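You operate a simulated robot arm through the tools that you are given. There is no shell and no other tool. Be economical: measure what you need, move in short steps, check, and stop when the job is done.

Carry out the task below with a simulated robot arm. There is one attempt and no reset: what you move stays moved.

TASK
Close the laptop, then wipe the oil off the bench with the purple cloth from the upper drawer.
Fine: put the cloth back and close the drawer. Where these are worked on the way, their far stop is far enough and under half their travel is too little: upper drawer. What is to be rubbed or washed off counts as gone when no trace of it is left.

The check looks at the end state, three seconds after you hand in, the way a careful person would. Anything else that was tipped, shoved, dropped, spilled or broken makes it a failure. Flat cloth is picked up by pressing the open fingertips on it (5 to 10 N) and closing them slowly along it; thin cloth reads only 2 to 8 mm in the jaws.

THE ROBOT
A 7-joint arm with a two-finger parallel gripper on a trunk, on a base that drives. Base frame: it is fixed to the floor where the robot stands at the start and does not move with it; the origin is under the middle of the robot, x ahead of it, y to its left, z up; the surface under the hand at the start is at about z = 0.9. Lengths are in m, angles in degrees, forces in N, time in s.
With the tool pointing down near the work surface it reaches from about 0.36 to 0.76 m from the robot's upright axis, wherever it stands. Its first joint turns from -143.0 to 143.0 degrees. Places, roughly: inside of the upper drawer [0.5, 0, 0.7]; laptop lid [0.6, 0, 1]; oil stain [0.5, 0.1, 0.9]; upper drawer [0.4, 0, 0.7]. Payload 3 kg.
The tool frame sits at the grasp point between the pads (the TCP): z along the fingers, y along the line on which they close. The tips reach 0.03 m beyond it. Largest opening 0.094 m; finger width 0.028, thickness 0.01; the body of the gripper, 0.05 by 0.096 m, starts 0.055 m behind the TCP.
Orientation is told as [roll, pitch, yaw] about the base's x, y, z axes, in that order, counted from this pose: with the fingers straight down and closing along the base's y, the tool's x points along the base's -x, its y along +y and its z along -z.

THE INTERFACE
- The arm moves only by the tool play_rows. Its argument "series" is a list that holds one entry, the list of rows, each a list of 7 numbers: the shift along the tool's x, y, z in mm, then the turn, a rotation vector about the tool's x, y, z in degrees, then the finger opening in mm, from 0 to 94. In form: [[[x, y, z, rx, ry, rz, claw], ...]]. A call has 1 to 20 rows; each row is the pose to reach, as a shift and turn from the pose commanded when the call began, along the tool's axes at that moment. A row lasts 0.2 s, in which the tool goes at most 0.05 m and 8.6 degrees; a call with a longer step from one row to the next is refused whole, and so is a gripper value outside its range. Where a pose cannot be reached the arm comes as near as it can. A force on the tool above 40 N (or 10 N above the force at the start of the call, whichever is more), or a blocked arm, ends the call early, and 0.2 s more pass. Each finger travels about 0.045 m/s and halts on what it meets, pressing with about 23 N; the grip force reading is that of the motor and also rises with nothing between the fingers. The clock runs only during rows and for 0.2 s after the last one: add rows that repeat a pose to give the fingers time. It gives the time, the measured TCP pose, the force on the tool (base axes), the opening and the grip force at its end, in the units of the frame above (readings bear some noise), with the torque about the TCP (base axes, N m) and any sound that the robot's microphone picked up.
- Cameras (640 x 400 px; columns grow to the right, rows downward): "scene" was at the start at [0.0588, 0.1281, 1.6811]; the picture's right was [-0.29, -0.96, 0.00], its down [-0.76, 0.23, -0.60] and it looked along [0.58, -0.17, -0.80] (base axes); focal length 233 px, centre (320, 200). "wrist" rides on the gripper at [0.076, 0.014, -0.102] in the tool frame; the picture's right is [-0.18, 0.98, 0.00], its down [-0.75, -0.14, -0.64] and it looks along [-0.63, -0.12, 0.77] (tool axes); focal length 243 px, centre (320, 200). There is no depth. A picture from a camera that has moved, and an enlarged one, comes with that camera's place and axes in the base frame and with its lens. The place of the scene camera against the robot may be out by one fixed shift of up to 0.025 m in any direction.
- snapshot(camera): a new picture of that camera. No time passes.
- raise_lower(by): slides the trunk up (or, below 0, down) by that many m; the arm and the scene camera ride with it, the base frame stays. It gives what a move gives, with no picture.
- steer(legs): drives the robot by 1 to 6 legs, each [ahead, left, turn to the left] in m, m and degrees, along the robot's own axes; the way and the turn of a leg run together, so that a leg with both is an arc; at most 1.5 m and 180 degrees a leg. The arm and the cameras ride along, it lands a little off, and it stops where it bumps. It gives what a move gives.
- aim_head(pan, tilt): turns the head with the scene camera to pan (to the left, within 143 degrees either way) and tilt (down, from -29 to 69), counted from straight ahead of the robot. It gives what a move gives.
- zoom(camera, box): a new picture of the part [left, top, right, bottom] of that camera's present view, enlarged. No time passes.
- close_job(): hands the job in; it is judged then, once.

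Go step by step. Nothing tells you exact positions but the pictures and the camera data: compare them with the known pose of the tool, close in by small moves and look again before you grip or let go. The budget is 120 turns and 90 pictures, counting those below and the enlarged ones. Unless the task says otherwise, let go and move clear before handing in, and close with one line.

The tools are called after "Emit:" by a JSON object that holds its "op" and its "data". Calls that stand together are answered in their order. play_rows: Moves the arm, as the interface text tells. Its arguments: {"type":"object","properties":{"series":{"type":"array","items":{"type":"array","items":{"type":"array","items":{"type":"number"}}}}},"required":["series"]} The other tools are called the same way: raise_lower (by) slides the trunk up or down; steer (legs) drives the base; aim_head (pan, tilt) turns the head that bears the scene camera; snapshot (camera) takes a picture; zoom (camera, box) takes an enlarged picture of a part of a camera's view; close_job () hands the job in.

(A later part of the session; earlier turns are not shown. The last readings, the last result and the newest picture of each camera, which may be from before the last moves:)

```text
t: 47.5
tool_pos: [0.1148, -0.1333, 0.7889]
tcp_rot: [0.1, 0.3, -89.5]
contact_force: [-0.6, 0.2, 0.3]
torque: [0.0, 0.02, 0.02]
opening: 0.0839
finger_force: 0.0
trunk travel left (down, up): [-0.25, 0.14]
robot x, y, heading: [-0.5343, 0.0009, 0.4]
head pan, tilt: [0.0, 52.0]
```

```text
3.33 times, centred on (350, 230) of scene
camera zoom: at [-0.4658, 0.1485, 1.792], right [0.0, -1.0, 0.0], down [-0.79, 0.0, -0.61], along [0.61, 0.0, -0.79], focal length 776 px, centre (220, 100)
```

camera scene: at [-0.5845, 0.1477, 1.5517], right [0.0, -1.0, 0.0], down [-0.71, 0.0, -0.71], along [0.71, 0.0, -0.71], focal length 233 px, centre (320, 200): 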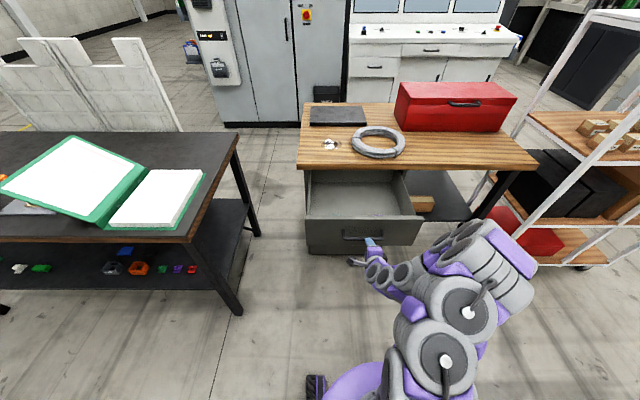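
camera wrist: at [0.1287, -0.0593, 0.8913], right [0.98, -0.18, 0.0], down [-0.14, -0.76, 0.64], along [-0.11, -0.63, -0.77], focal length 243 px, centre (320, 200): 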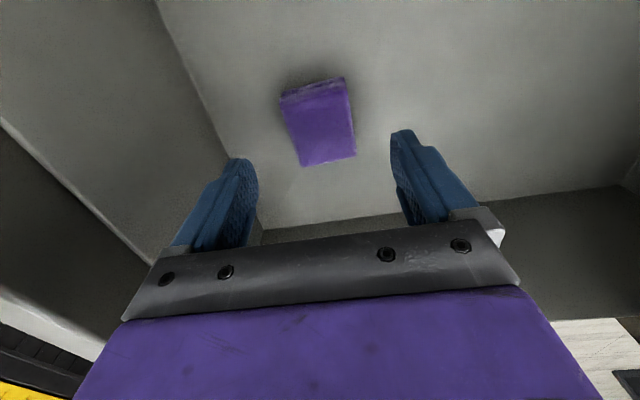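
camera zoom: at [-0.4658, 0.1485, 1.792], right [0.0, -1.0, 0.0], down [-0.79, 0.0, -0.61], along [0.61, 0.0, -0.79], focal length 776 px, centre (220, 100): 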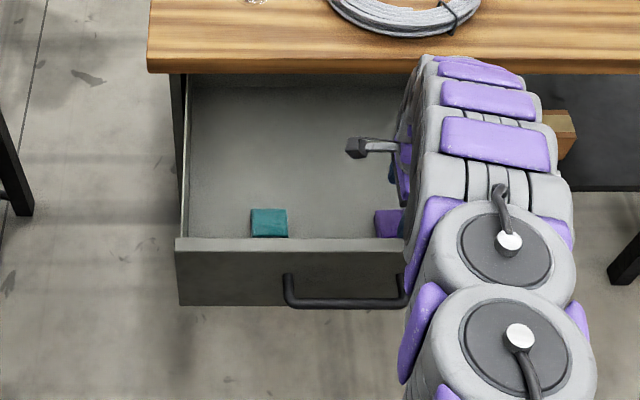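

The pad is centred between the fingers. I go down to just above the drawer floor.

Emit:
{"op": "play_rows", "data": {"series": [[[-3, 1, 30, 0, 0, 0, 84], [-4, 2, 55, 0, 0, 0, 84], [-4, 2, 66, 0, 0, 0, 84], [-4, 2, 69, 0, 0, 0, 84], [-4, 2, 72, 0, 0, 0, 84]]]}}

Emit:
{"op": "snapshot", "data": {"camera": "wrist"}}

```text
t: 48.6
tool_pos: [0.1174, -0.1379, 0.7345]
tcp_rot: [0.3, 0.2, -89.5]
contact_force: [-0.2, -0.2, 0.7]
torque: [0.01, 0.01, 0.01]
opening: 0.084
finger_force: 0.1
out of reach, approached as far as the arm can: row 3, 4, 5
trunk travel left (down, up): [-0.25, 0.14]
robot x, y, heading: [-0.5331, -0.001, -0.0]
head pan, tilt: [0.0, 52.0]
```

```text
51 pictures are left
camera wrist: at [0.1297, -0.0619, 0.8374], right [0.98, -0.18, 0.0], down [-0.14, -0.76, 0.64], along [-0.11, -0.63, -0.77], focal length 243 px, centre (320, 200)
```

wrist: 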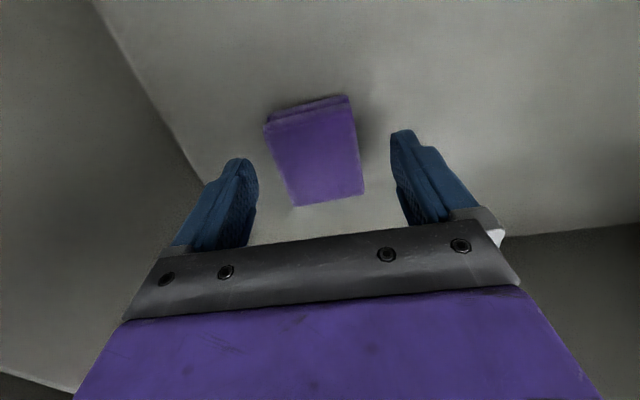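

The arm has reached its lower limit with the tips at 0.705, so I lower the trunk in small steps.

Emit:
{"op": "raise_lower", "data": {"by": -0.012}}

Emit:
{"op": "snapshot", "data": {"camera": "wrist"}}

```text
t: 49.2
tool_pos: [0.1177, -0.1386, 0.7229]
tcp_rot: [0.3, 0.2, -89.6]
contact_force: [-0.3, 0.9, 0.1]
torque: [0.02, 0.03, 0.02]
opening: 0.0841
finger_force: 0.1
trunk travel left (down, up): [-0.238, 0.152]
robot x, y, heading: [-0.5336, 0.0036, 0.0]
head pan, tilt: [0.0, 52.0]
```

```text
50 pictures are left
camera wrist: at [0.1296, -0.062, 0.8257], right [0.98, -0.18, 0.0], down [-0.14, -0.76, 0.64], along [-0.11, -0.63, -0.77], focal length 243 px, centre (320, 200)
```

wrist: 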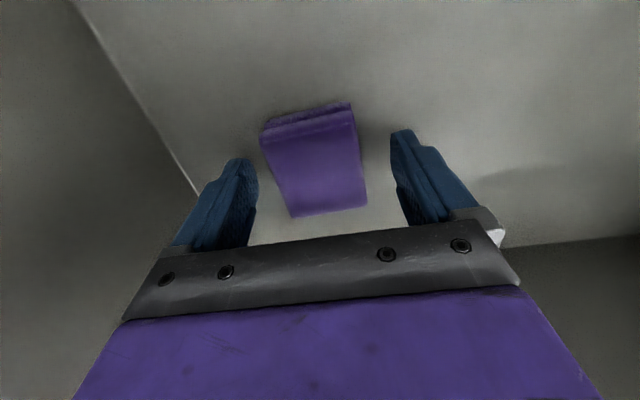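

Emit:
{"op": "raise_lower", "data": {"by": -0.007}}

Emit:
{"op": "raise_lower", "data": {"by": -0.004}}

Emit:
{"op": "raise_lower", "data": {"by": -0.004}}

Emit:
{"op": "snapshot", "data": {"camera": "wrist"}}

```text
t: 49.8
tool_pos: [0.1166, -0.1375, 0.7155]
tcp_rot: [0.3, 0.2, -89.5]
contact_force: [0.1, 0.4, -0.7]
torque: [0.0, -0.01, 0.03]
opening: 0.0836
finger_force: 0.1
trunk travel left (down, up): [-0.231, 0.159]
robot x, y, heading: [-0.5336, 0.0012, 0.5]
head pan, tilt: [0.0, 52.0]
```

```text
t: 50.3
tool_pos: [0.117, -0.137, 0.7156]
tcp_rot: [0.6, 0.0, -89.5]
contact_force: [-1.7, -1.8, 32.6]
torque: [-0.15, 1.67, 0.19]
opening: 0.0853
finger_force: 0.9
trunk travel left (down, up): [-0.227, 0.163]
robot x, y, heading: [-0.5318, 0.0045, -0.2]
head pan, tilt: [0.0, 52.0]
```

```text
t: 50.7
tool_pos: [0.121, -0.1369, 0.7141]
tcp_rot: [0.7, 0.0, -89.6]
contact_force: [0.0, 2.2, 24.1]
torque: [0.03, 1.27, -0.26]
opening: 0.0845
finger_force: 0.4
trunk travel left (down, up): [-0.227, 0.163]
robot x, y, heading: [-0.5329, -0.0002, 0.0]
head pan, tilt: [0.0, 52.0]
stopped: the force on the tool passed its limit at 49 N (the readings are from after the stop); the commanded pose is now the measured one
```

```text
49 pictures are left
camera wrist: at [0.1331, -0.0619, 0.8179], right [0.98, -0.18, 0.01], down [-0.14, -0.76, 0.64], along [-0.1, -0.63, -0.77], focal length 243 px, centre (320, 200)
```

wrist: 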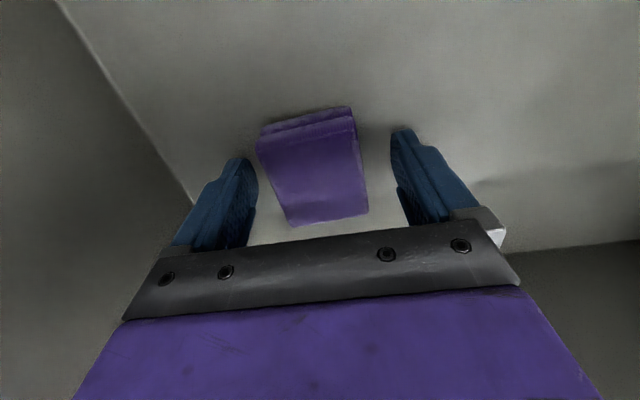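

The tips rest on the drawer floor (z≈0.685) on both sides of the pad. I ease up 2 mm and close slowly.

Emit:
{"op": "play_rows", "data": {"series": [[[0, 0, -2, 0, 0, 0, 78], [0, 0, -2, 0, 0, 0, 68], [0, 0, -2, 0, 0, 0, 58], [0, 0, -2, 0, 0, 0, 48], [0, 0, -2, 0, 0, 0, 38], [0, 0, -2, 0, 0, 0, 28], [0, 0, -2, 0, 0, 0, 18], [0, 0, -2, 0, 0, 0, 8], [0, 0, -2, 0, 0, 0, 0], [0, 0, -2, 0, 0, 0, 0]]]}}

Emit:
{"op": "snapshot", "data": {"camera": "wrist"}}

```text
t: 52.9
tool_pos: [0.1191, -0.1367, 0.7155]
tcp_rot: [0.5, 0.2, -89.6]
contact_force: [0.8, 0.0, -0.1]
torque: [0.01, -0.03, 0.0]
opening: 0.0535
finger_force: 23.0
trunk travel left (down, up): [-0.227, 0.163]
robot x, y, heading: [-0.5347, 0.0016, 0.1]
head pan, tilt: [0.0, 52.0]
```

```text
48 pictures are left
camera wrist: at [0.1314, -0.0628, 0.8188], right [0.98, -0.18, 0.01], down [-0.14, -0.76, 0.64], along [-0.11, -0.63, -0.77], focal length 243 px, centre (320, 200)
```

wrist: 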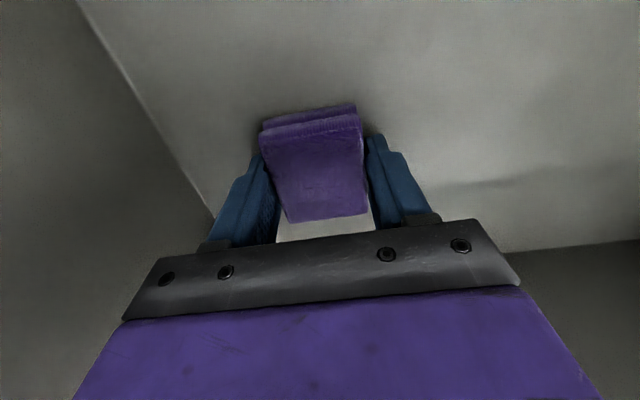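

The pad is held firmly as a 53 mm block. I lift it straight up with the trunk.

Emit:
{"op": "raise_lower", "data": {"by": 0.25}}

Emit:
{"op": "play_rows", "data": {"series": [[[0, 0, -30, 0, 0, 0, 0], [0, 0, -70, 0, 0, 0, 0], [0, 0, -110, 0, 0, 0, 0], [0, 0, -140, 0, 0, 0, 0]]]}}

Emit:
{"op": "snapshot", "data": {"camera": "wrist"}}

Emit:
{"op": "snapshot", "data": {"camera": "scene"}}

```text
t: 54.7
tool_pos: [0.1188, -0.138, 0.8798]
tcp_rot: [0.6, 0.1, -89.5]
contact_force: [-0.6, -0.8, 0.3]
torque: [0.02, -0.01, -0.02]
opening: 0.0537
finger_force: 22.9
out of reach, approached as far as the arm can: row 1
trunk travel left (down, up): [-0.39, 0.0]
robot x, y, heading: [-0.5329, -0.003, 0.4]
head pan, tilt: [0.0, 52.0]
```

```text
t: 55.7
tool_pos: [0.1184, -0.1378, 1.0172]
tcp_rot: [0.5, 0.2, -89.6]
contact_force: [0.0, -0.6, -0.6]
torque: [0.03, 0.02, 0.02]
opening: 0.0537
finger_force: 22.6
trunk travel left (down, up): [-0.39, 0.0]
robot x, y, heading: [-0.531, 0.0003, 0.2]
head pan, tilt: [0.0, 52.0]
```

```text
47 pictures are left
camera wrist: at [0.1307, -0.0633, 1.1192], right [0.98, -0.18, 0.01], down [-0.14, -0.76, 0.64], along [-0.11, -0.63, -0.77], focal length 243 px, centre (320, 200)
```

wrist: 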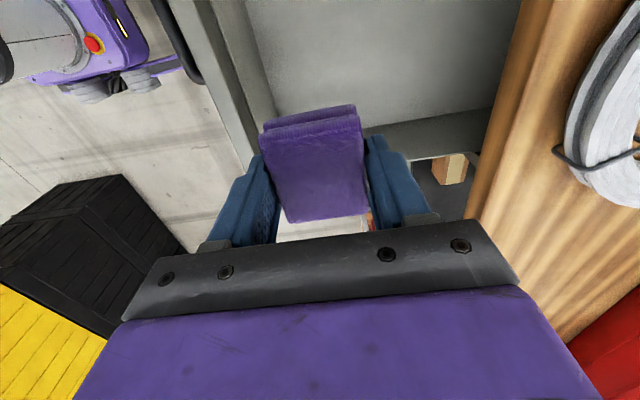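

```text
46 pictures are left
camera scene: at [-0.4669, 0.1487, 1.932], right [0.0, -1.0, 0.0], down [-0.79, 0.0, -0.61], along [0.61, 0.0, -0.79], focal length 233 px, centre (320, 200)
```

scene: 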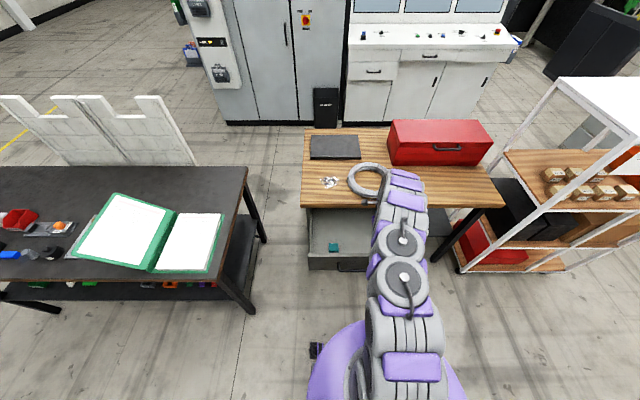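

I have the cloth. The oil is at about (0.474, 0.085), so I raise the hand, swing it left clear of the coil and drive ahead 0.2 m, checking that the base stays clear of the open drawer.

Emit:
{"op": "play_rows", "data": {"series": [[[35, 0, -25, 0, 0, 0, 0], [70, 0, -50, 0, 0, 0, 0], [105, 0, -75, 0, 0, 0, 0], [140, 0, -100, 0, 0, 0, 0], [175, 0, -120, 0, 0, 0, 0], [215, 0, -130, 0, 0, 0, 0]]]}}

Emit:
{"op": "steer", "data": {"legs": [[0.2, 0, 0]]}}

Emit:
{"op": "aim_head", "data": {"pan": 0, "tilt": 69}}

Emit:
{"op": "snapshot", "data": {"camera": "scene"}}

```text
t: 57.1
tool_pos: [0.1142, 0.0774, 1.1498]
tcp_rot: [0.4, -0.1, -89.5]
contact_force: [-0.1, 0.2, -0.8]
torque: [0.0, -0.02, 0.02]
opening: 0.0534
finger_force: 23.7
trunk travel left (down, up): [-0.39, 0.0]
robot x, y, heading: [-0.5317, 0.0025, 0.3]
head pan, tilt: [0.0, 52.0]
```

```text
t: 58.7
tool_pos: [0.3147, 0.0764, 1.1484]
tcp_rot: [0.4, 0.1, -89.5]
contact_force: [0.0, 0.6, -0.5]
torque: [-0.01, 0.03, 0.03]
opening: 0.0537
finger_force: 22.8
trunk travel left (down, up): [-0.39, 0.0]
robot x, y, heading: [-0.333, -0.0037, -0.2]
head pan, tilt: [0.0, 52.0]
```

```text
t: 59.5
tool_pos: [0.3104, 0.0752, 1.1512]
tcp_rot: [0.6, 0.0, -89.5]
contact_force: [0.3, 0.3, -0.3]
torque: [0.02, -0.03, -0.02]
opening: 0.0536
finger_force: 22.8
trunk travel left (down, up): [-0.39, 0.0]
robot x, y, heading: [-0.3298, 0.0018, 0.0]
head pan, tilt: [0.0, 68.8]
```

```text
45 pictures are left
camera scene: at [-0.287, 0.151, 1.9127], right [0.0, -1.0, 0.0], down [-0.93, 0.0, -0.36], along [0.36, 0.0, -0.93], focal length 233 px, centre (320, 200)
```

scene: 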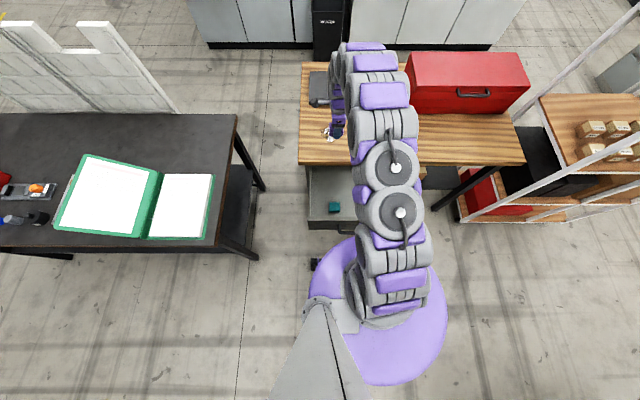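

The base still clears the drawer. I drive another 0.1 m ahead and lower the trunk 0.14 m.

Emit:
{"op": "steer", "data": {"legs": [[0.1, 0, 0]]}}

Emit:
{"op": "raise_lower", "data": {"by": -0.1}}

Emit:
{"op": "snapshot", "data": {"camera": "wrist"}}

Emit:
{"op": "snapshot", "data": {"camera": "scene"}}

```text
t: 60.6
tool_pos: [0.411, 0.0781, 1.1499]
tcp_rot: [0.4, -0.1, -89.4]
contact_force: [1.3, 0.1, -1.0]
torque: [0.0, -0.01, 0.02]
opening: 0.0536
finger_force: 22.9
trunk travel left (down, up): [-0.39, 0.0]
robot x, y, heading: [-0.2327, 0.0044, 0.2]
head pan, tilt: [0.0, 68.8]
```

```text
t: 62.0
tool_pos: [0.4089, 0.0782, 1.0523]
tcp_rot: [0.6, 0.0, -89.4]
contact_force: [-0.5, -0.2, -0.6]
torque: [-0.02, -0.04, -0.03]
opening: 0.0538
finger_force: 22.9
trunk travel left (down, up): [-0.29, 0.1]
robot x, y, heading: [-0.2308, 0.0018, 0.4]
head pan, tilt: [0.0, 68.8]
```

```text
44 pictures are left
camera wrist: at [0.421, 0.1527, 1.1539], right [0.98, -0.17, 0.01], down [-0.14, -0.76, 0.64], along [-0.1, -0.63, -0.77], focal length 243 px, centre (320, 200)
```

wrist: 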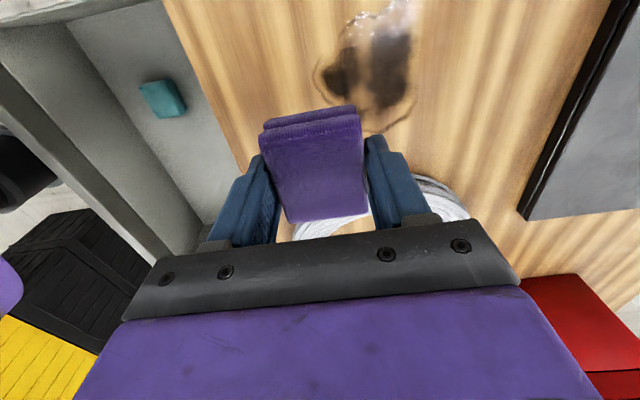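

```text
43 pictures are left
camera scene: at [-0.187, 0.1521, 1.8127], right [0.0, -1.0, 0.0], down [-0.93, 0.0, -0.36], along [0.36, 0.0, -0.93], focal length 233 px, centre (320, 200)
```

scene: 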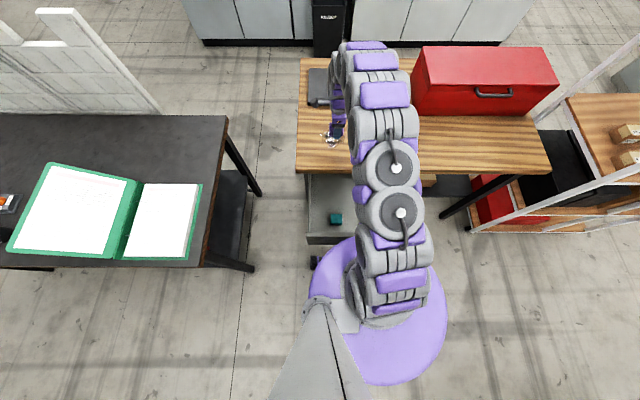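

The oil spans roughly x 0.405–0.51, y 0.03–0.15, and the coil edge is at y≈-0.025. I lower the cloth onto the spot's front edge in small steps.

Emit:
{"op": "play_rows", "data": {"series": [[[0, 5, 40, 0, 0, 0, 0], [0, 10, 80, 0, 0, 0, 0], [0, 15, 105, 0, 0, 0, 0], [0, 15, 112, 0, 0, 0, 0], [0, 15, 117, 0, 0, 0, 0], [0, 15, 120, 0, 0, 0, 0], [0, 15, 123, 0, 0, 0, 0]]]}}

```text
t: 63.6
tool_pos: [0.4255, 0.0777, 0.9316]
tcp_rot: [0.8, 0.1, -89.3]
contact_force: [1.1, -0.3, 24.3]
torque: [0.06, 0.21, 0.01]
opening: 0.0537
finger_force: 23.0
trunk travel left (down, up): [-0.29, 0.1]
robot x, y, heading: [-0.2323, -0.0012, -0.1]
head pan, tilt: [0.0, 68.8]
```

Contact is made at about 24 N; I ease off 2 mm and wipe in side-to-side strokes across the spot.

Emit:
{"op": "play_rows", "data": {"series": [[[0, 0, -2, 0, 0, 0, 0], [-22, -8, -2, 0, 0, 0, 0], [5, -8, -2, 0, 0, 0, 0], [30, -8, -2, 0, 0, 0, 0], [55, -8, -2, 0, 0, 0, 0], [55, 12, -2, 0, 0, 0, 0], [30, 12, -2, 0, 0, 0, 0], [5, 12, -2, 0, 0, 0, 0], [-22, 12, -2, 0, 0, 0, 0], [-22, 32, -2, 0, 0, 0, 0], [5, 32, -2, 0, 0, 0, 0], [30, 32, -2, 0, 0, 0, 0], [55, 32, -2, 0, 0, 0, 0], [55, 52, -2, 0, 0, 0, 0], [30, 52, -2, 0, 0, 0, 0], [5, 52, -2, 0, 0, 0, 0], [-22, 52, -2, 0, 0, 0, 0]]]}}

Emit:
{"op": "snapshot", "data": {"camera": "wrist"}}

```text
t: 64.5
tool_pos: [0.4187, 0.0898, 0.9309]
tcp_rot: [0.7, -0.1, -89.6]
contact_force: [0.4, -5.8, 13.1]
torque: [0.21, 0.13, 0.04]
opening: 0.0538
finger_force: 23.3
trunk travel left (down, up): [-0.29, 0.1]
robot x, y, heading: [-0.2324, 0.0011, 0.1]
head pan, tilt: [0.0, 68.8]
stopped in row 4: the force on the tool passed its limit at 42 N (the readings are from after the stop); the commanded pose is now the measured one
```

```text
42 pictures are left
camera wrist: at [0.4306, 0.1661, 1.0327], right [0.98, -0.18, 0.01], down [-0.14, -0.75, 0.64], along [-0.1, -0.63, -0.77], focal length 243 px, centre (320, 200)
```

wrist: 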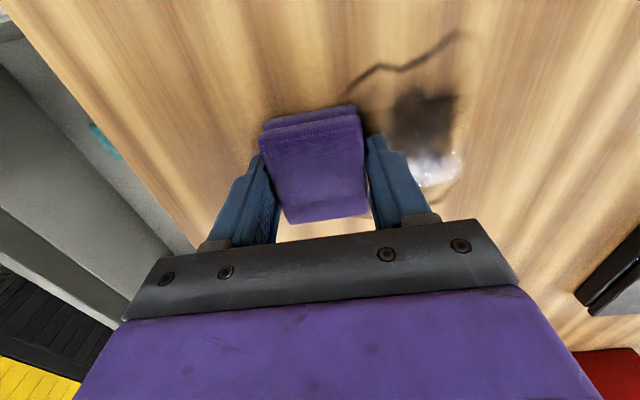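

The wiped part is coming clean. I continue with gentler, shorter steps.

Emit:
{"op": "play_rows", "data": {"series": [[[0, 0, -1, 0, 0, 0, 0], [14, 4, -1, 0, 0, 0, 0], [28, 8, -1, 0, 0, 0, 0], [42, 12, -1, 0, 0, 0, 0], [45, 22, -1, 0, 0, 0, 0], [32, 24, -1, 0, 0, 0, 0], [18, 24, -1, 0, 0, 0, 0], [4, 24, -1, 0, 0, 0, 0], [-10, 24, -1, 0, 0, 0, 0], [-24, 24, -1, 0, 0, 0, 0], [-35, 28, -1, 0, 0, 0, 0], [-35, 42, -1, 0, 0, 0, 0], [-22, 46, -1, 0, 0, 0, 0], [-8, 46, -1, 0, 0, 0, 0], [6, 46, -1, 0, 0, 0, 0], [20, 46, -1, 0, 0, 0, 0], [34, 46, -1, 0, 0, 0, 0], [45, 48, -1, 0, 0, 0, 0]]]}}

Emit:
{"op": "snapshot", "data": {"camera": "wrist"}}

```text
t: 68.3
tool_pos: [0.4636, 0.1381, 0.9301]
tcp_rot: [0.6, -0.1, -89.7]
contact_force: [0.2, -3.5, 5.4]
torque: [-0.07, 0.11, 0.05]
opening: 0.0537
finger_force: 23.3
trunk travel left (down, up): [-0.29, 0.1]
robot x, y, heading: [-0.2329, -0.0005, -0.1]
head pan, tilt: [0.0, 68.8]
```

```text
41 pictures are left
camera wrist: at [0.4761, 0.2129, 1.0325], right [0.98, -0.18, 0.01], down [-0.14, -0.75, 0.64], along [-0.11, -0.63, -0.77], focal length 243 px, centre (320, 200)
```

wrist: 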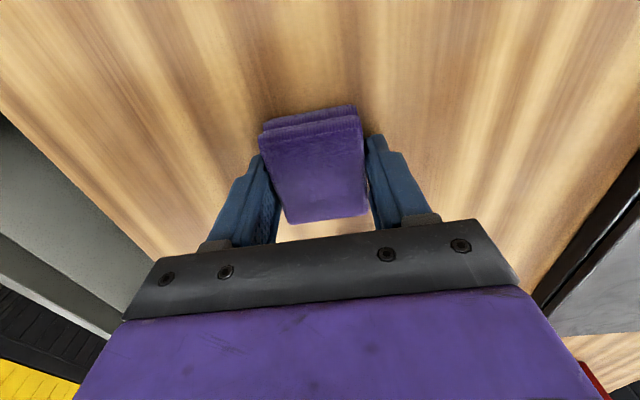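

Nearly clean so far; I do the far columns and a return pass.

Emit:
{"op": "play_rows", "data": {"series": [[[0, 16, 1, 0, 0, 0, 0], [-14, 18, 1, 0, 0, 0, 0], [-28, 18, 1, 0, 0, 0, 0], [-42, 18, 1, 0, 0, 0, 0], [-56, 18, 1, 0, 0, 0, 0], [-70, 18, 1, 0, 0, 0, 0], [-83, 20, 1, 0, 0, 0, 0], [-85, 34, 1, 0, 0, 0, 0], [-72, 38, 1, 0, 0, 0, 0], [-58, 38, 1, 0, 0, 0, 0], [-44, 38, 1, 0, 0, 0, 0], [-30, 38, 1, 0, 0, 0, 0], [-16, 38, 1, 0, 0, 0, 0], [0, 36, 1, 0, 0, 0, 0]]]}}

Emit:
{"op": "play_rows", "data": {"series": [[[0, 0, -30, 0, 0, 0, 0], [30, -10, -70, 0, 0, 0, 0], [60, -30, -110, 0, 0, 0, 0], [60, -50, -130, 0, 0, 0, 0]]]}}

Emit:
{"op": "snapshot", "data": {"camera": "wrist"}}

Emit:
{"op": "zoom", "data": {"camera": "scene", "box": [290, 50, 450, 180]}}

```text
t: 71.3
tool_pos: [0.5001, 0.1417, 0.9309]
tcp_rot: [0.3, -0.1, -89.4]
contact_force: [-0.3, 0.3, 4.8]
torque: [0.08, -0.08, -0.02]
opening: 0.0537
finger_force: 23.1
trunk travel left (down, up): [-0.29, 0.1]
robot x, y, heading: [-0.2359, 0.001, 0.3]
head pan, tilt: [0.0, 68.8]
```

```text
refused: row 2 steps farther than a row can; nothing moved
```

```text
40 pictures are left
camera wrist: at [0.5129, 0.2174, 1.0325], right [0.98, -0.17, 0.01], down [-0.14, -0.75, 0.64], along [-0.11, -0.63, -0.77], focal length 243 px, centre (320, 200)
```

wrist: 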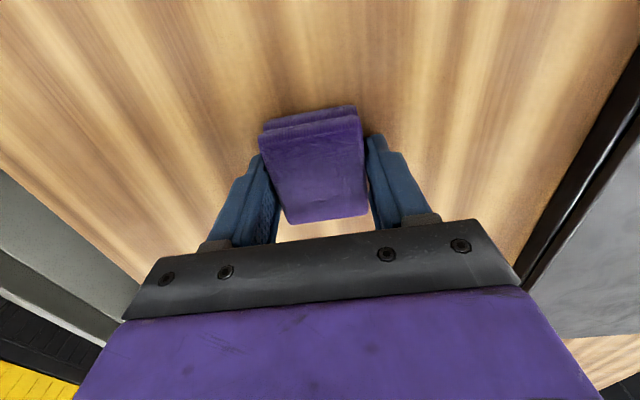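

```text
3.08 times, centred on (370, 115) of scene
camera zoom: at [-0.1878, 0.1531, 1.8124], right [0.0, -1.0, 0.0], down [-0.93, 0.0, -0.36], along [0.36, 0.0, -0.93], focal length 716 px, centre (166, 462)
```

zoom: 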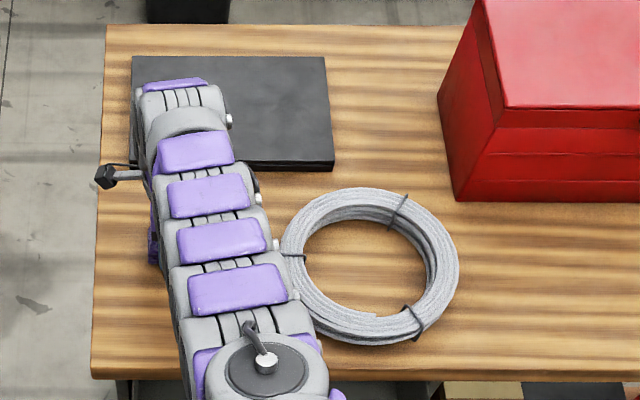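

Now I lift the cloth off and move aside to inspect the bench.

Emit:
{"op": "play_rows", "data": {"series": [[[0, 0, -30, 0, 0, 0, 0], [15, -5, -65, 0, 0, 0, 0], [30, -20, -95, 0, 0, 0, 0], [45, -40, -120, 0, 0, 0, 0], [60, -60, -140, 0, 0, 0, 0], [75, -75, -150, 0, 0, 0, 0]]]}}

Emit:
{"op": "snapshot", "data": {"camera": "wrist"}}

Emit:
{"op": "zoom", "data": {"camera": "scene", "box": [290, 50, 450, 180]}}

```text
t: 72.8
tool_pos: [0.4226, 0.2132, 1.079]
tcp_rot: [0.4, -0.1, -89.5]
contact_force: [0.0, 0.2, -0.3]
torque: [-0.02, 0.0, 0.0]
opening: 0.0534
finger_force: 22.9
trunk travel left (down, up): [-0.29, 0.1]
robot x, y, heading: [-0.2319, 0.0015, 0.2]
head pan, tilt: [0.0, 68.8]
```

```text
38 pictures are left
camera wrist: at [0.4363, 0.2883, 1.1809], right [0.98, -0.18, 0.01], down [-0.14, -0.75, 0.64], along [-0.11, -0.63, -0.77], focal length 243 px, centre (320, 200)
```

wrist: 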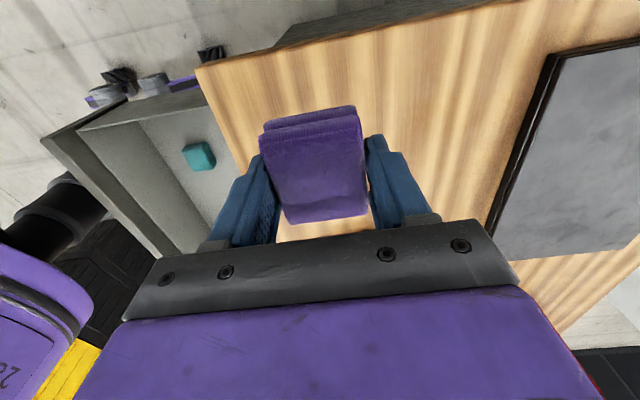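

```text
3.08 times, centred on (370, 115) of scene
camera zoom: at [-0.1876, 0.153, 1.8124], right [0.0, -1.0, 0.0], down [-0.93, 0.0, -0.36], along [0.36, 0.0, -0.93], focal length 716 px, centre (166, 462)
```

zoom: 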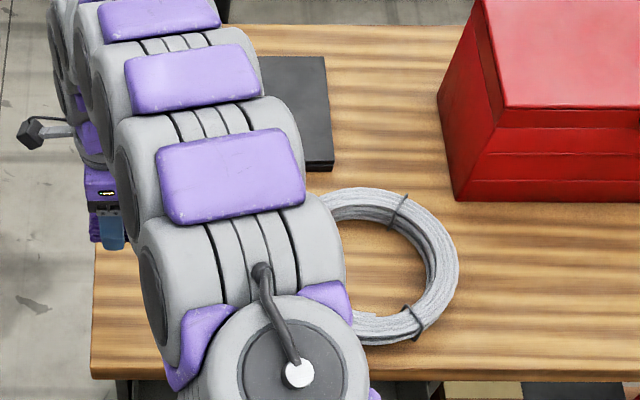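

The spot is hidden by the hand and arm, so I back off 0.3 m (needed anyway) and look from there.

Emit:
{"op": "steer", "data": {"legs": [[-0.3, 0, 0]]}}

Emit:
{"op": "aim_head", "data": {"pan": 0, "tilt": 52}}

Emit:
{"op": "zoom", "data": {"camera": "scene", "box": [280, 110, 440, 230]}}

```text
t: 74.8
tool_pos: [0.1114, 0.2142, 1.0805]
tcp_rot: [0.5, -0.1, -89.1]
contact_force: [-0.8, -1.1, 0.5]
torque: [0.0, -0.03, 0.0]
opening: 0.0535
finger_force: 23.1
trunk travel left (down, up): [-0.29, 0.1]
robot x, y, heading: [-0.5376, -0.0046, 0.9]
head pan, tilt: [0.0, 68.8]
```

```text
t: 75.6
tool_pos: [0.1109, 0.2141, 1.08]
tcp_rot: [0.6, -0.1, -89.2]
contact_force: [0.2, -0.1, -1.2]
torque: [0.01, 0.0, -0.02]
opening: 0.0532
finger_force: 23.0
trunk travel left (down, up): [-0.29, 0.1]
robot x, y, heading: [-0.5418, -0.0037, 0.7]
head pan, tilt: [0.0, 52.0]
```

```text
3.33 times, centred on (360, 170) of scene
camera zoom: at [-0.4771, 0.1505, 1.8316], right [0.01, -1.0, 0.0], down [-0.79, -0.01, -0.61], along [0.61, 0.01, -0.79], focal length 776 px, centre (187, 300)
```

zoom: 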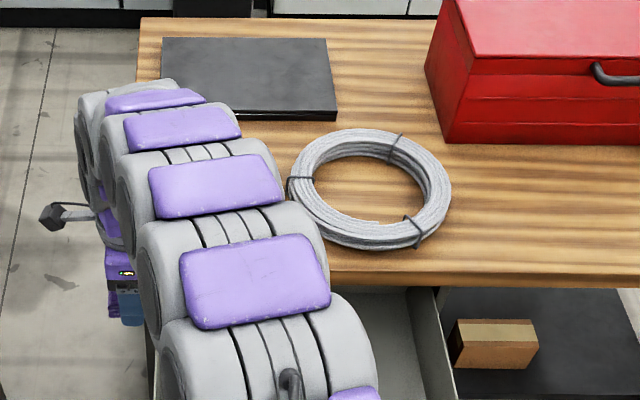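

I swing the hand to the right over the drawer so the camera sees the spot.

Emit:
{"op": "play_rows", "data": {"series": [[[-45, 0, 0, 0, 0, 0, 0], [-90, 0, 0, 0, 0, 0, 0], [-135, 1, 0, 0, 0, 0, 0], [-180, 2, 0, 0, 0, 0, 0], [-225, 3, 0, 0, 0, 0, 0], [-270, 4, 0, 0, 0, 0, 0], [-315, 5, 0, 0, 0, 0, 0], [-352, 5, 0, 0, 0, 0, 0]]]}}

Emit:
{"op": "zoom", "data": {"camera": "scene", "box": [280, 110, 440, 230]}}

Emit:
{"op": "snapshot", "data": {"camera": "wrist"}}

```text
t: 77.4
tool_pos: [0.1228, -0.1428, 1.0829]
tcp_rot: [0.5, 0.1, -89.0]
contact_force: [-0.7, -0.6, -0.6]
torque: [0.0, 0.0, 0.02]
opening: 0.0537
finger_force: 22.6
trunk travel left (down, up): [-0.29, 0.1]
robot x, y, heading: [-0.5393, -0.0013, 0.8]
head pan, tilt: [0.0, 52.0]
```

```text
3.33 times, centred on (360, 170) of scene
camera zoom: at [-0.4771, 0.1433, 1.8322], right [0.01, -1.0, 0.0], down [-0.79, -0.01, -0.61], along [0.61, 0.01, -0.79], focal length 776 px, centre (187, 300)
```

zoom: 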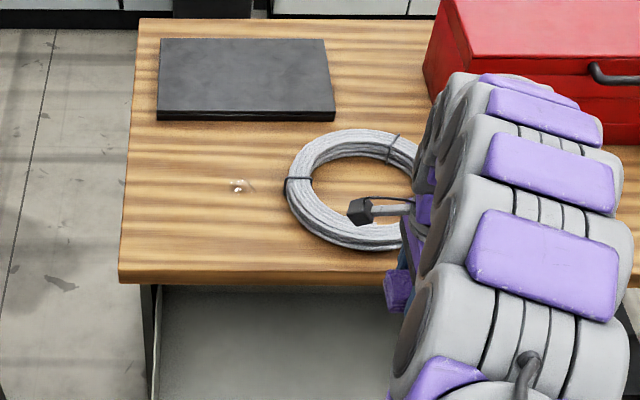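

```text
34 pictures are left
camera wrist: at [0.1347, -0.0665, 1.1856], right [0.99, -0.17, 0.01], down [-0.13, -0.76, 0.64], along [-0.1, -0.63, -0.77], focal length 243 px, centre (320, 200)
```

wrist: 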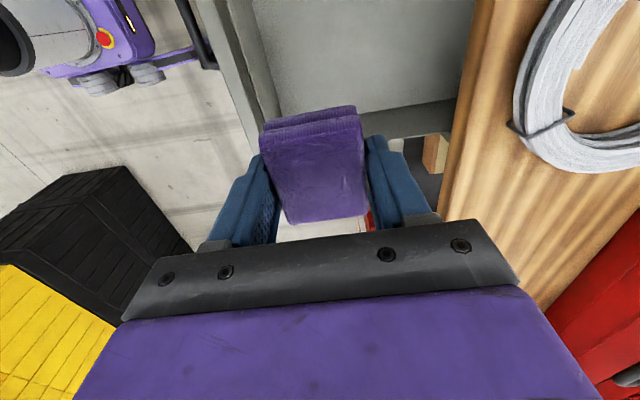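

A small trace of oil is left, near (0.468, 0.06). I go back and wipe that part again, looking with the wrist camera first.

Emit:
{"op": "play_rows", "data": {"series": [[[45, 0, 0, 0, 0, 0, 0], [90, 5, 0, 0, 0, 0, 0], [130, 10, 0, 0, 0, 0, 0], [150, 15, 0, 0, 0, 0, 0]]]}}

Emit:
{"op": "steer", "data": {"legs": [[0.31, 0, -0.8]]}}

Emit:
{"op": "snapshot", "data": {"camera": "wrist"}}

```text
t: 78.4
tool_pos: [0.1341, 0.0146, 1.0795]
tcp_rot: [0.5, -0.1, -89.1]
contact_force: [-0.7, -0.8, -0.3]
torque: [-0.01, 0.0, -0.04]
opening: 0.0537
finger_force: 23.1
trunk travel left (down, up): [-0.29, 0.1]
robot x, y, heading: [-0.5405, -0.0015, 0.7]
head pan, tilt: [0.0, 52.0]
```

```text
t: 80.5
tool_pos: [0.4399, 0.0104, 1.0786]
tcp_rot: [0.6, 0.0, -89.6]
contact_force: [0.0, 0.3, -1.1]
torque: [0.0, 0.03, 0.02]
opening: 0.0538
finger_force: 23.3
trunk travel left (down, up): [-0.29, 0.1]
robot x, y, heading: [-0.2376, 0.0029, 0.1]
head pan, tilt: [0.0, 52.0]
```

```text
33 pictures are left
camera wrist: at [0.4527, 0.0861, 1.1817], right [0.98, -0.18, 0.01], down [-0.14, -0.75, 0.64], along [-0.11, -0.63, -0.77], focal length 243 px, centre (320, 200)
```

wrist: 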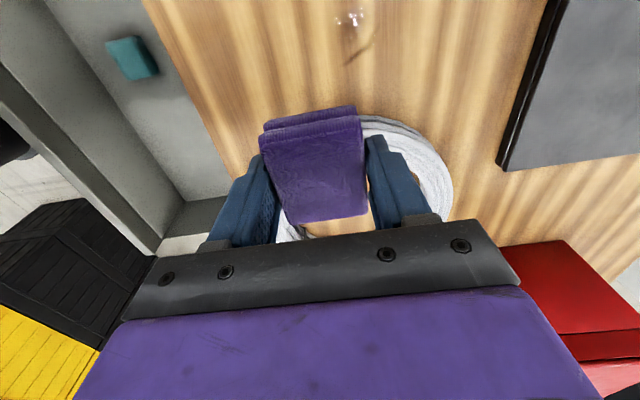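

The leftover is a streak at about x=0.48, y 0.03–0.07. I set the cloth down on it again and rub with short strokes.

Emit:
{"op": "play_rows", "data": {"series": [[[20, 20, 20, 0, 0, 0, 0], [40, 40, 50, 0, 0, 0, 0], [50, 40, 90, 0, 0, 0, 0], [50, 40, 125, 0, 0, 0, 0], [50, 40, 140, 0, 0, 0, 0], [50, 40, 146, 0, 0, 0, 0], [50, 40, 149, 0, 0, 0, 0]]]}}

```text
t: 82.1
tool_pos: [0.4795, 0.061, 0.9323]
tcp_rot: [0.9, 0.0, -89.5]
contact_force: [-0.4, 0.4, -0.9]
torque: [0.01, 0.06, 0.05]
opening: 0.0538
finger_force: 23.3
trunk travel left (down, up): [-0.29, 0.1]
robot x, y, heading: [-0.2367, 0.0, 0.3]
head pan, tilt: [0.0, 52.0]
```

Emit:
{"op": "play_rows", "data": {"series": [[[0, 0, 2, 0, 0, 0, 0], [0, 0, 4, 0, 0, 0, 0]]]}}

```text
t: 82.7
tool_pos: [0.4791, 0.062, 0.9306]
tcp_rot: [0.9, 0.0, -89.5]
contact_force: [-2.9, -0.7, 19.2]
torque: [0.11, 0.75, 0.03]
opening: 0.0536
finger_force: 23.0
trunk travel left (down, up): [-0.29, 0.1]
robot x, y, heading: [-0.2322, -0.0022, 0.2]
head pan, tilt: [0.0, 52.0]
```

Emit:
{"op": "play_rows", "data": {"series": [[[0, 0, -1, 0, 0, 0, 0], [-12, 0, -1, 0, 0, 0, 0], [-24, 0, -1, 0, 0, 0, 0], [-28, 8, -1, 0, 0, 0, 0], [-16, 12, -1, 0, 0, 0, 0], [-4, 12, -1, 0, 0, 0, 0], [8, 12, -1, 0, 0, 0, 0], [20, 12, -1, 0, 0, 0, 0], [32, 12, -1, 0, 0, 0, 0], [36, 0, -1, 0, 0, 0, 0], [24, 0, -1, 0, 0, 0, 0], [12, 0, -1, 0, 0, 0, 0], [0, 0, -1, 0, 0, 0, 0], [-12, 0, -1, 0, 0, 0, 0], [-24, 0, -1, 0, 0, 0, 0], [-28, -10, -1, 0, 0, 0, 0], [-16, -14, -1, 0, 0, 0, 0], [0, -14, -1, 0, 0, 0, 0], [12, -14, -1, 0, 0, 0, 0], [24, -14, -1, 0, 0, 0, 0]]]}}

Emit:
{"op": "play_rows", "data": {"series": [[[-10, 0, -10, 0, 0, 0, 0], [-30, 0, -50, 0, 0, 0, 0], [-45, -10, -90, 0, 0, 0, 0], [-70, -20, -120, 0, 0, 0, 0], [-75, -20, -150, 0, 0, 0, 0]]]}}

Emit:
{"op": "snapshot", "data": {"camera": "wrist"}}

```text
t: 86.9
tool_pos: [0.4664, 0.085, 0.9298]
tcp_rot: [0.8, 0.0, -89.6]
contact_force: [-0.6, -7.4, 8.6]
torque: [-0.24, 0.35, 0.27]
opening: 0.0534
finger_force: 23.2
trunk travel left (down, up): [-0.29, 0.1]
robot x, y, heading: [-0.232, 0.002, 0.2]
head pan, tilt: [0.0, 52.0]
```

```text
t: 88.1
tool_pos: [0.4439, 0.0087, 1.0796]
tcp_rot: [0.7, 0.0, -89.6]
contact_force: [0.0, 0.3, -0.7]
torque: [0.0, 0.01, 0.0]
opening: 0.0536
finger_force: 22.7
trunk travel left (down, up): [-0.29, 0.1]
robot x, y, heading: [-0.2379, 0.0012, 0.2]
head pan, tilt: [0.0, 52.0]
```

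```text
32 pictures are left
camera wrist: at [0.4569, 0.0838, 1.1824], right [0.98, -0.18, 0.01], down [-0.14, -0.75, 0.64], along [-0.1, -0.63, -0.77], focal length 243 px, centre (320, 200)
```

wrist: 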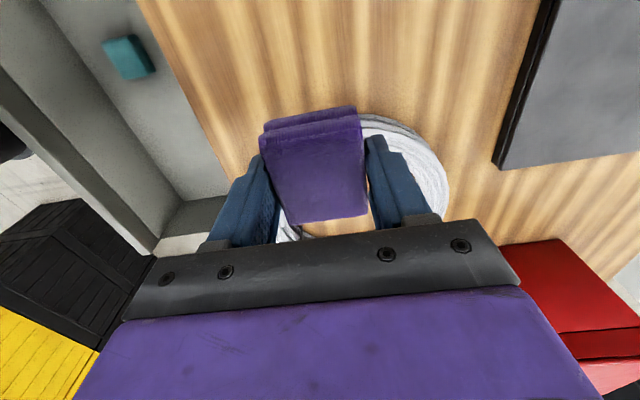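

The spot looks clean. I zoom to make sure, then back off with the cloth.

Emit:
{"op": "zoom", "data": {"camera": "wrist", "box": [200, 0, 500, 190]}}

Emit:
{"op": "steer", "data": {"legs": [[-0.3, 0, 0]]}}

Emit:
{"op": "play_rows", "data": {"series": [[[-45, 0, 0, 0, 0, 0, 0], [-90, 0, 0, 0, 0, 0, 0], [-120, 0, 0, 0, 0, 0, 0], [-146, 0, 0, 0, 0, 0, 0]]]}}

Emit:
{"op": "zoom", "data": {"camera": "scene", "box": [290, 110, 390, 185]}}

Emit:
{"op": "snapshot", "data": {"camera": "wrist"}}

```text
2.11 times, centred on (350, 95) of wrist
camera zoom: at [0.4569, 0.0838, 1.1824], right [0.98, -0.18, 0.01], down [-0.14, -0.75, 0.64], along [-0.1, -0.63, -0.77], focal length 511 px, centre (257, 421)
```

zoom: 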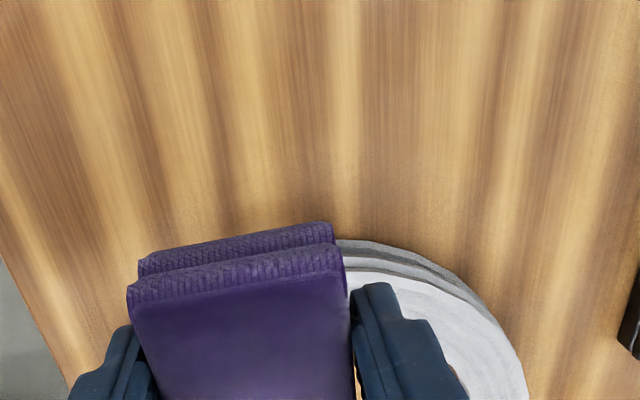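

```text
t: 90.1
tool_pos: [0.1485, 0.0106, 1.0811]
tcp_rot: [0.8, 0.0, -89.4]
contact_force: [0.4, 0.0, -0.4]
torque: [-0.02, 0.02, -0.01]
opening: 0.0536
finger_force: 23.2
trunk travel left (down, up): [-0.29, 0.1]
robot x, y, heading: [-0.5317, -0.0012, 0.4]
head pan, tilt: [0.0, 52.0]
```

```text
t: 91.1
tool_pos: [0.1471, -0.1345, 1.0846]
tcp_rot: [0.9, 0.1, -89.2]
contact_force: [-0.3, 0.3, 0.2]
torque: [0.0, 0.03, 0.04]
opening: 0.0537
finger_force: 22.8
trunk travel left (down, up): [-0.29, 0.1]
robot x, y, heading: [-0.5321, -0.0042, 0.7]
head pan, tilt: [0.0, 52.0]
```

```text
5.33 times, centred on (340, 148) of scene
camera zoom: at [-0.4672, 0.1458, 1.8321], right [0.01, -1.0, 0.0], down [-0.79, 0.0, -0.61], along [0.61, 0.0, -0.79], focal length 1241 px, centre (213, 480)
```

zoom: 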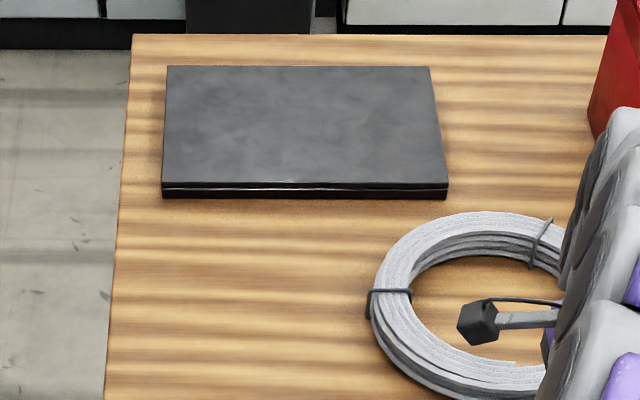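

```text
29 pictures are left
camera wrist: at [0.1588, -0.06, 1.1871], right [0.99, -0.17, 0.01], down [-0.14, -0.76, 0.64], along [-0.1, -0.63, -0.77], focal length 243 px, centre (320, 200)
```

wrist: 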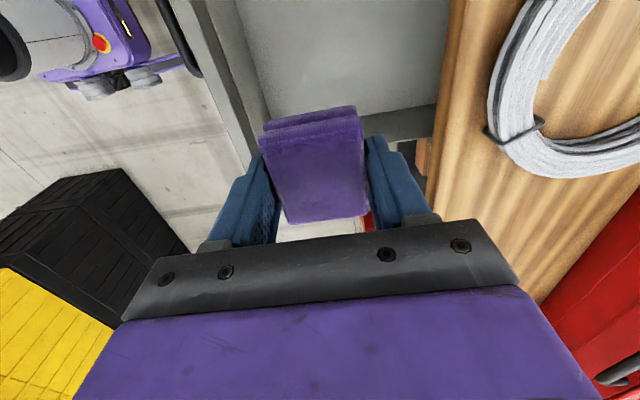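

Bench and laptop look good. Now I return the cloth: trunk down 0.1 m, then lower it to where it lay.

Emit:
{"op": "raise_lower", "data": {"by": -0.1}}

Emit:
{"op": "play_rows", "data": {"series": [[[-1, -15, 30, 0, 0, 0, 0], [-2, -29, 70, 0, 0, 0, 0], [-2, -29, 110, 0, 0, 0, 0], [-2, -29, 150, 0, 0, 0, 0], [-2, -29, 190, 0, 0, 0, 0], [-2, -29, 220, 0, 0, 0, 0], [-2, -29, 240, 0, 0, 0, 0], [-2, -29, 252, 0, 0, 0, 0], [-2, -29, 260, 0, 0, 0, 0]]]}}

Emit:
{"op": "snapshot", "data": {"camera": "wrist"}}

```text
t: 92.5
tool_pos: [0.1479, -0.135, 0.9858]
tcp_rot: [0.9, 0.0, -89.2]
contact_force: [-0.2, -0.9, -0.7]
torque: [0.0, 0.03, 0.0]
opening: 0.0536
finger_force: 22.9
trunk travel left (down, up): [-0.19, 0.2]
robot x, y, heading: [-0.5293, -0.004, 0.4]
head pan, tilt: [0.0, 52.0]
```

```text
t: 94.5
tool_pos: [0.1227, -0.1386, 0.7241]
tcp_rot: [0.9, 0.0, -89.3]
contact_force: [-1.4, 0.4, -0.6]
torque: [-0.01, 0.02, -0.02]
opening: 0.0534
finger_force: 23.2
trunk travel left (down, up): [-0.19, 0.2]
robot x, y, heading: [-0.5309, -0.0057, 0.3]
head pan, tilt: [0.0, 52.0]
```

```text
28 pictures are left
camera wrist: at [0.134, -0.0617, 0.8266], right [0.98, -0.17, 0.02], down [-0.14, -0.76, 0.64], along [-0.1, -0.63, -0.77], focal length 243 px, centre (320, 200)
```

wrist: 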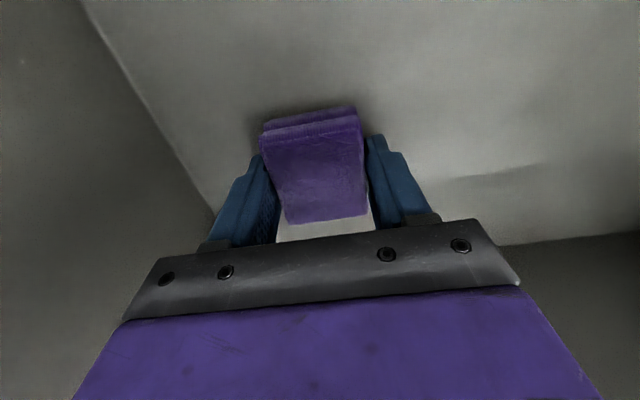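

Almost at the floor; I set it down gently and open slowly, then rise.

Emit:
{"op": "play_rows", "data": {"series": [[[0, 0, 3, 0, 0, 0, 0], [0, 0, 5, 0, 0, 0, 0], [0, 0, 7, 0, 0, 0, 0]]]}}

Emit:
{"op": "play_rows", "data": {"series": [[[0, 0, -1, 0, 0, 0, 56], [0, 0, -1, 0, 0, 0, 64], [0, 0, -1, 0, 0, 0, 74], [0, 0, -1, 0, 0, 0, 82], [0, 0, -1, 0, 0, 0, 82], [0, 0, -30, 0, 0, 0, 82], [0, 0, -70, 0, 0, 0, 82]]]}}

Emit:
{"op": "snapshot", "data": {"camera": "wrist"}}

```text
t: 95.2
tool_pos: [0.1217, -0.1364, 0.7153]
tcp_rot: [0.9, 0.0, -89.3]
contact_force: [0.2, 0.1, -0.4]
torque: [0.0, 0.01, 0.01]
opening: 0.0537
finger_force: 22.9
trunk travel left (down, up): [-0.19, 0.2]
robot x, y, heading: [-0.5307, 0.0013, 0.2]
head pan, tilt: [0.0, 52.0]
```

```text
t: 96.8
tool_pos: [0.1201, -0.1375, 0.7888]
tcp_rot: [0.9, -0.1, -89.3]
contact_force: [0.1, -0.2, -0.3]
torque: [0.01, -0.01, -0.01]
opening: 0.0824
finger_force: 0.0
trunk travel left (down, up): [-0.19, 0.2]
robot x, y, heading: [-0.5313, -0.0029, 0.5]
head pan, tilt: [0.0, 52.0]
```

```text
27 pictures are left
camera wrist: at [0.1321, -0.0617, 0.8915], right [0.98, -0.17, 0.01], down [-0.14, -0.76, 0.64], along [-0.1, -0.63, -0.77], focal length 243 px, centre (320, 200)
```

wrist: 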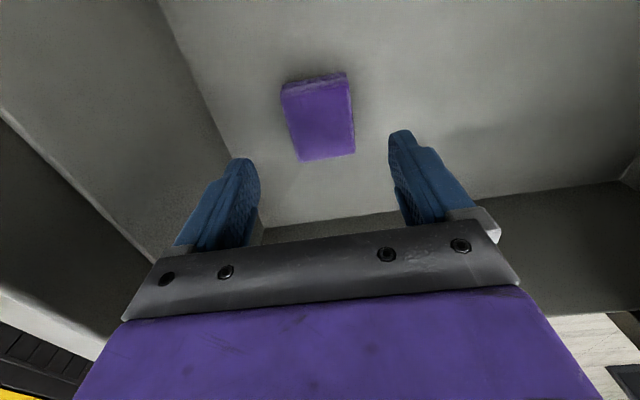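

The cloth lies where it was. I rise out of the drawer, back off 0.14 m, and turn the tool forward again with closed fingers to push the drawer shut.

Emit:
{"op": "play_rows", "data": {"series": [[[0, 0, -45, 0, 0, 0, 60], [0, 0, -90, 0, 0, 0, 40], [10, 0, -135, 0, 0, 0, 20], [40, 0, -175, 0, 0, 0, 0], [70, 0, -210, 0, 0, 0, 0], [98, 0, -210, 0, 0, 0, 0]]]}}

Emit:
{"op": "steer", "data": {"legs": [[-0.14, 0, 0]]}}

Emit:
{"op": "play_rows", "data": {"series": [[[0, 0, 0, -8, 0, 0, 0], [0, 0, 0, -16, 0, 0, 0], [0, 0, 0, -24, 0, 0, 0], [0, 0, 0, -32, 0, 0, 0], [0, 0, 0, -40, 0, 0, 0], [0, 0, 0, -48, 0, 0, 0], [0, 0, 0, -56, 0, 0, 0], [0, 0, 0, -60, 0, 0, 0]]]}}

Emit:
{"op": "snapshot", "data": {"camera": "wrist"}}

Emit:
{"op": "zoom", "data": {"camera": "scene", "box": [270, 120, 430, 260]}}

```text
t: 98.2
tool_pos: [0.1196, -0.0375, 0.9971]
tcp_rot: [0.8, 0.0, -89.2]
contact_force: [-0.4, 0.6, 0.4]
torque: [-0.01, 0.01, -0.03]
opening: 0.0001
finger_force: 23.1
trunk travel left (down, up): [-0.19, 0.2]
robot x, y, heading: [-0.5288, -0.0041, 0.5]
head pan, tilt: [0.0, 52.0]
```

```text
t: 99.6
tool_pos: [-0.0254, -0.0426, 0.9985]
tcp_rot: [0.9, 0.0, -89.6]
contact_force: [-0.1, 0.2, 0.0]
torque: [0.01, 0.0, -0.02]
opening: 0.0
finger_force: 22.8
trunk travel left (down, up): [-0.19, 0.2]
robot x, y, heading: [-0.6738, 0.0001, 0.2]
head pan, tilt: [0.0, 52.0]
```

```text
t: 101.4
tool_pos: [-0.0266, -0.0433, 0.9998]
tcp_rot: [61.1, -0.1, -89.5]
contact_force: [0.6, -0.6, 0.3]
torque: [-0.02, 0.04, 0.02]
opening: 0.0
finger_force: 23.1
trunk travel left (down, up): [-0.19, 0.2]
robot x, y, heading: [-0.6789, -0.0053, 0.1]
head pan, tilt: [0.0, 52.0]
```

```text
26 pictures are left
camera wrist: at [-0.1104, 0.0313, 1.0609], right [0.48, -0.18, 0.86], down [-0.62, -0.76, 0.19], along [0.62, -0.63, -0.47], focal length 243 px, centre (320, 200)
```

wrist: 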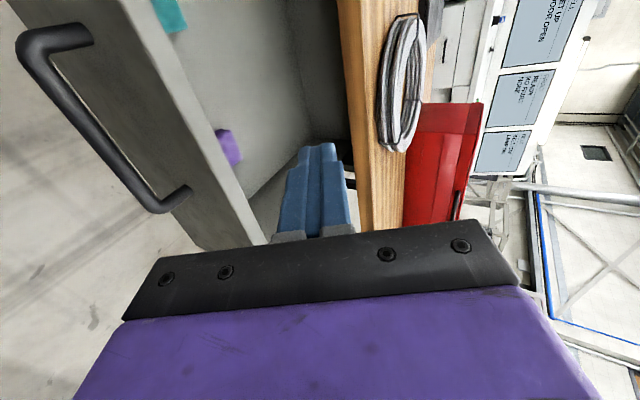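

```text
2.86 times, centred on (350, 190) of scene
camera zoom: at [-0.6107, 0.1461, 1.732], right [0.0, -1.0, 0.0], down [-0.79, 0.0, -0.61], along [0.61, 0.0, -0.79], focal length 665 px, centre (234, 229)
```

zoom: 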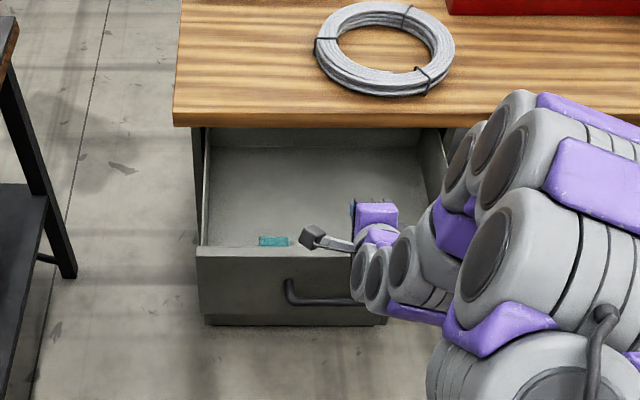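

I move back 2 cm, lower the trunk so the tips sit just above the handle in front of the drawer face, and check.

Emit:
{"op": "play_rows", "data": {"series": [[[0, -5, -9, 0, 0, 0, 0], [0, -10, -17, 0, 0, 0, 0]]]}}

Emit:
{"op": "raise_lower", "data": {"by": -0.185}}

Emit:
{"op": "snapshot", "data": {"camera": "wrist"}}

Emit:
{"op": "zoom", "data": {"camera": "scene", "box": [270, 120, 430, 260]}}

```text
t: 102.0
tool_pos: [-0.0467, -0.0428, 0.9991]
tcp_rot: [60.9, 0.0, -89.6]
contact_force: [0.3, -0.2, -0.6]
torque: [0.01, -0.04, 0.01]
opening: 0.0002
finger_force: 23.4
trunk travel left (down, up): [-0.19, 0.2]
robot x, y, heading: [-0.674, -0.004, -0.1]
head pan, tilt: [0.0, 52.0]
```

```text
t: 104.0
tool_pos: [-0.0474, -0.0439, 0.8137]
tcp_rot: [61.0, 0.0, -89.5]
contact_force: [0.0, 0.9, -0.1]
torque: [-0.03, -0.04, -0.02]
opening: 0.0002
finger_force: 23.0
trunk travel left (down, up): [-0.005, 0.385]
robot x, y, heading: [-0.6809, 0.0009, 0.2]
head pan, tilt: [0.0, 52.0]
```

```text
24 pictures are left
camera wrist: at [-0.1302, 0.0312, 0.8764], right [0.48, -0.18, 0.86], down [-0.62, -0.76, 0.19], along [0.62, -0.63, -0.48], focal length 243 px, centre (320, 200)
```

wrist: 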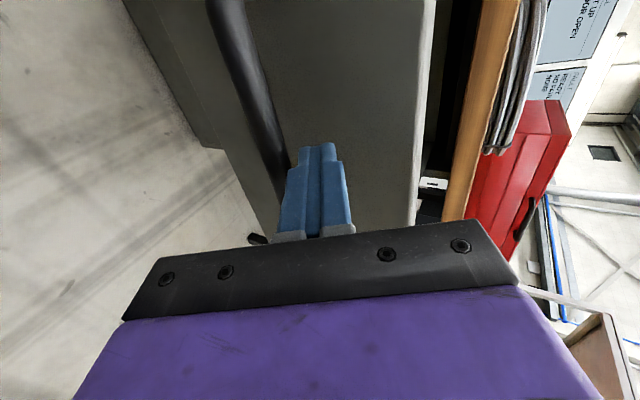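

```text
2.86 times, centred on (350, 190) of scene
camera zoom: at [-0.6116, 0.1462, 1.5471], right [0.0, -1.0, 0.0], down [-0.79, 0.0, -0.61], along [0.61, 0.0, -0.79], focal length 665 px, centre (234, 229)
```

zoom: 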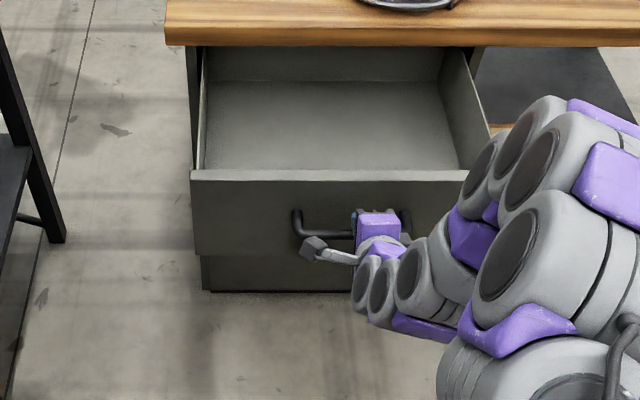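

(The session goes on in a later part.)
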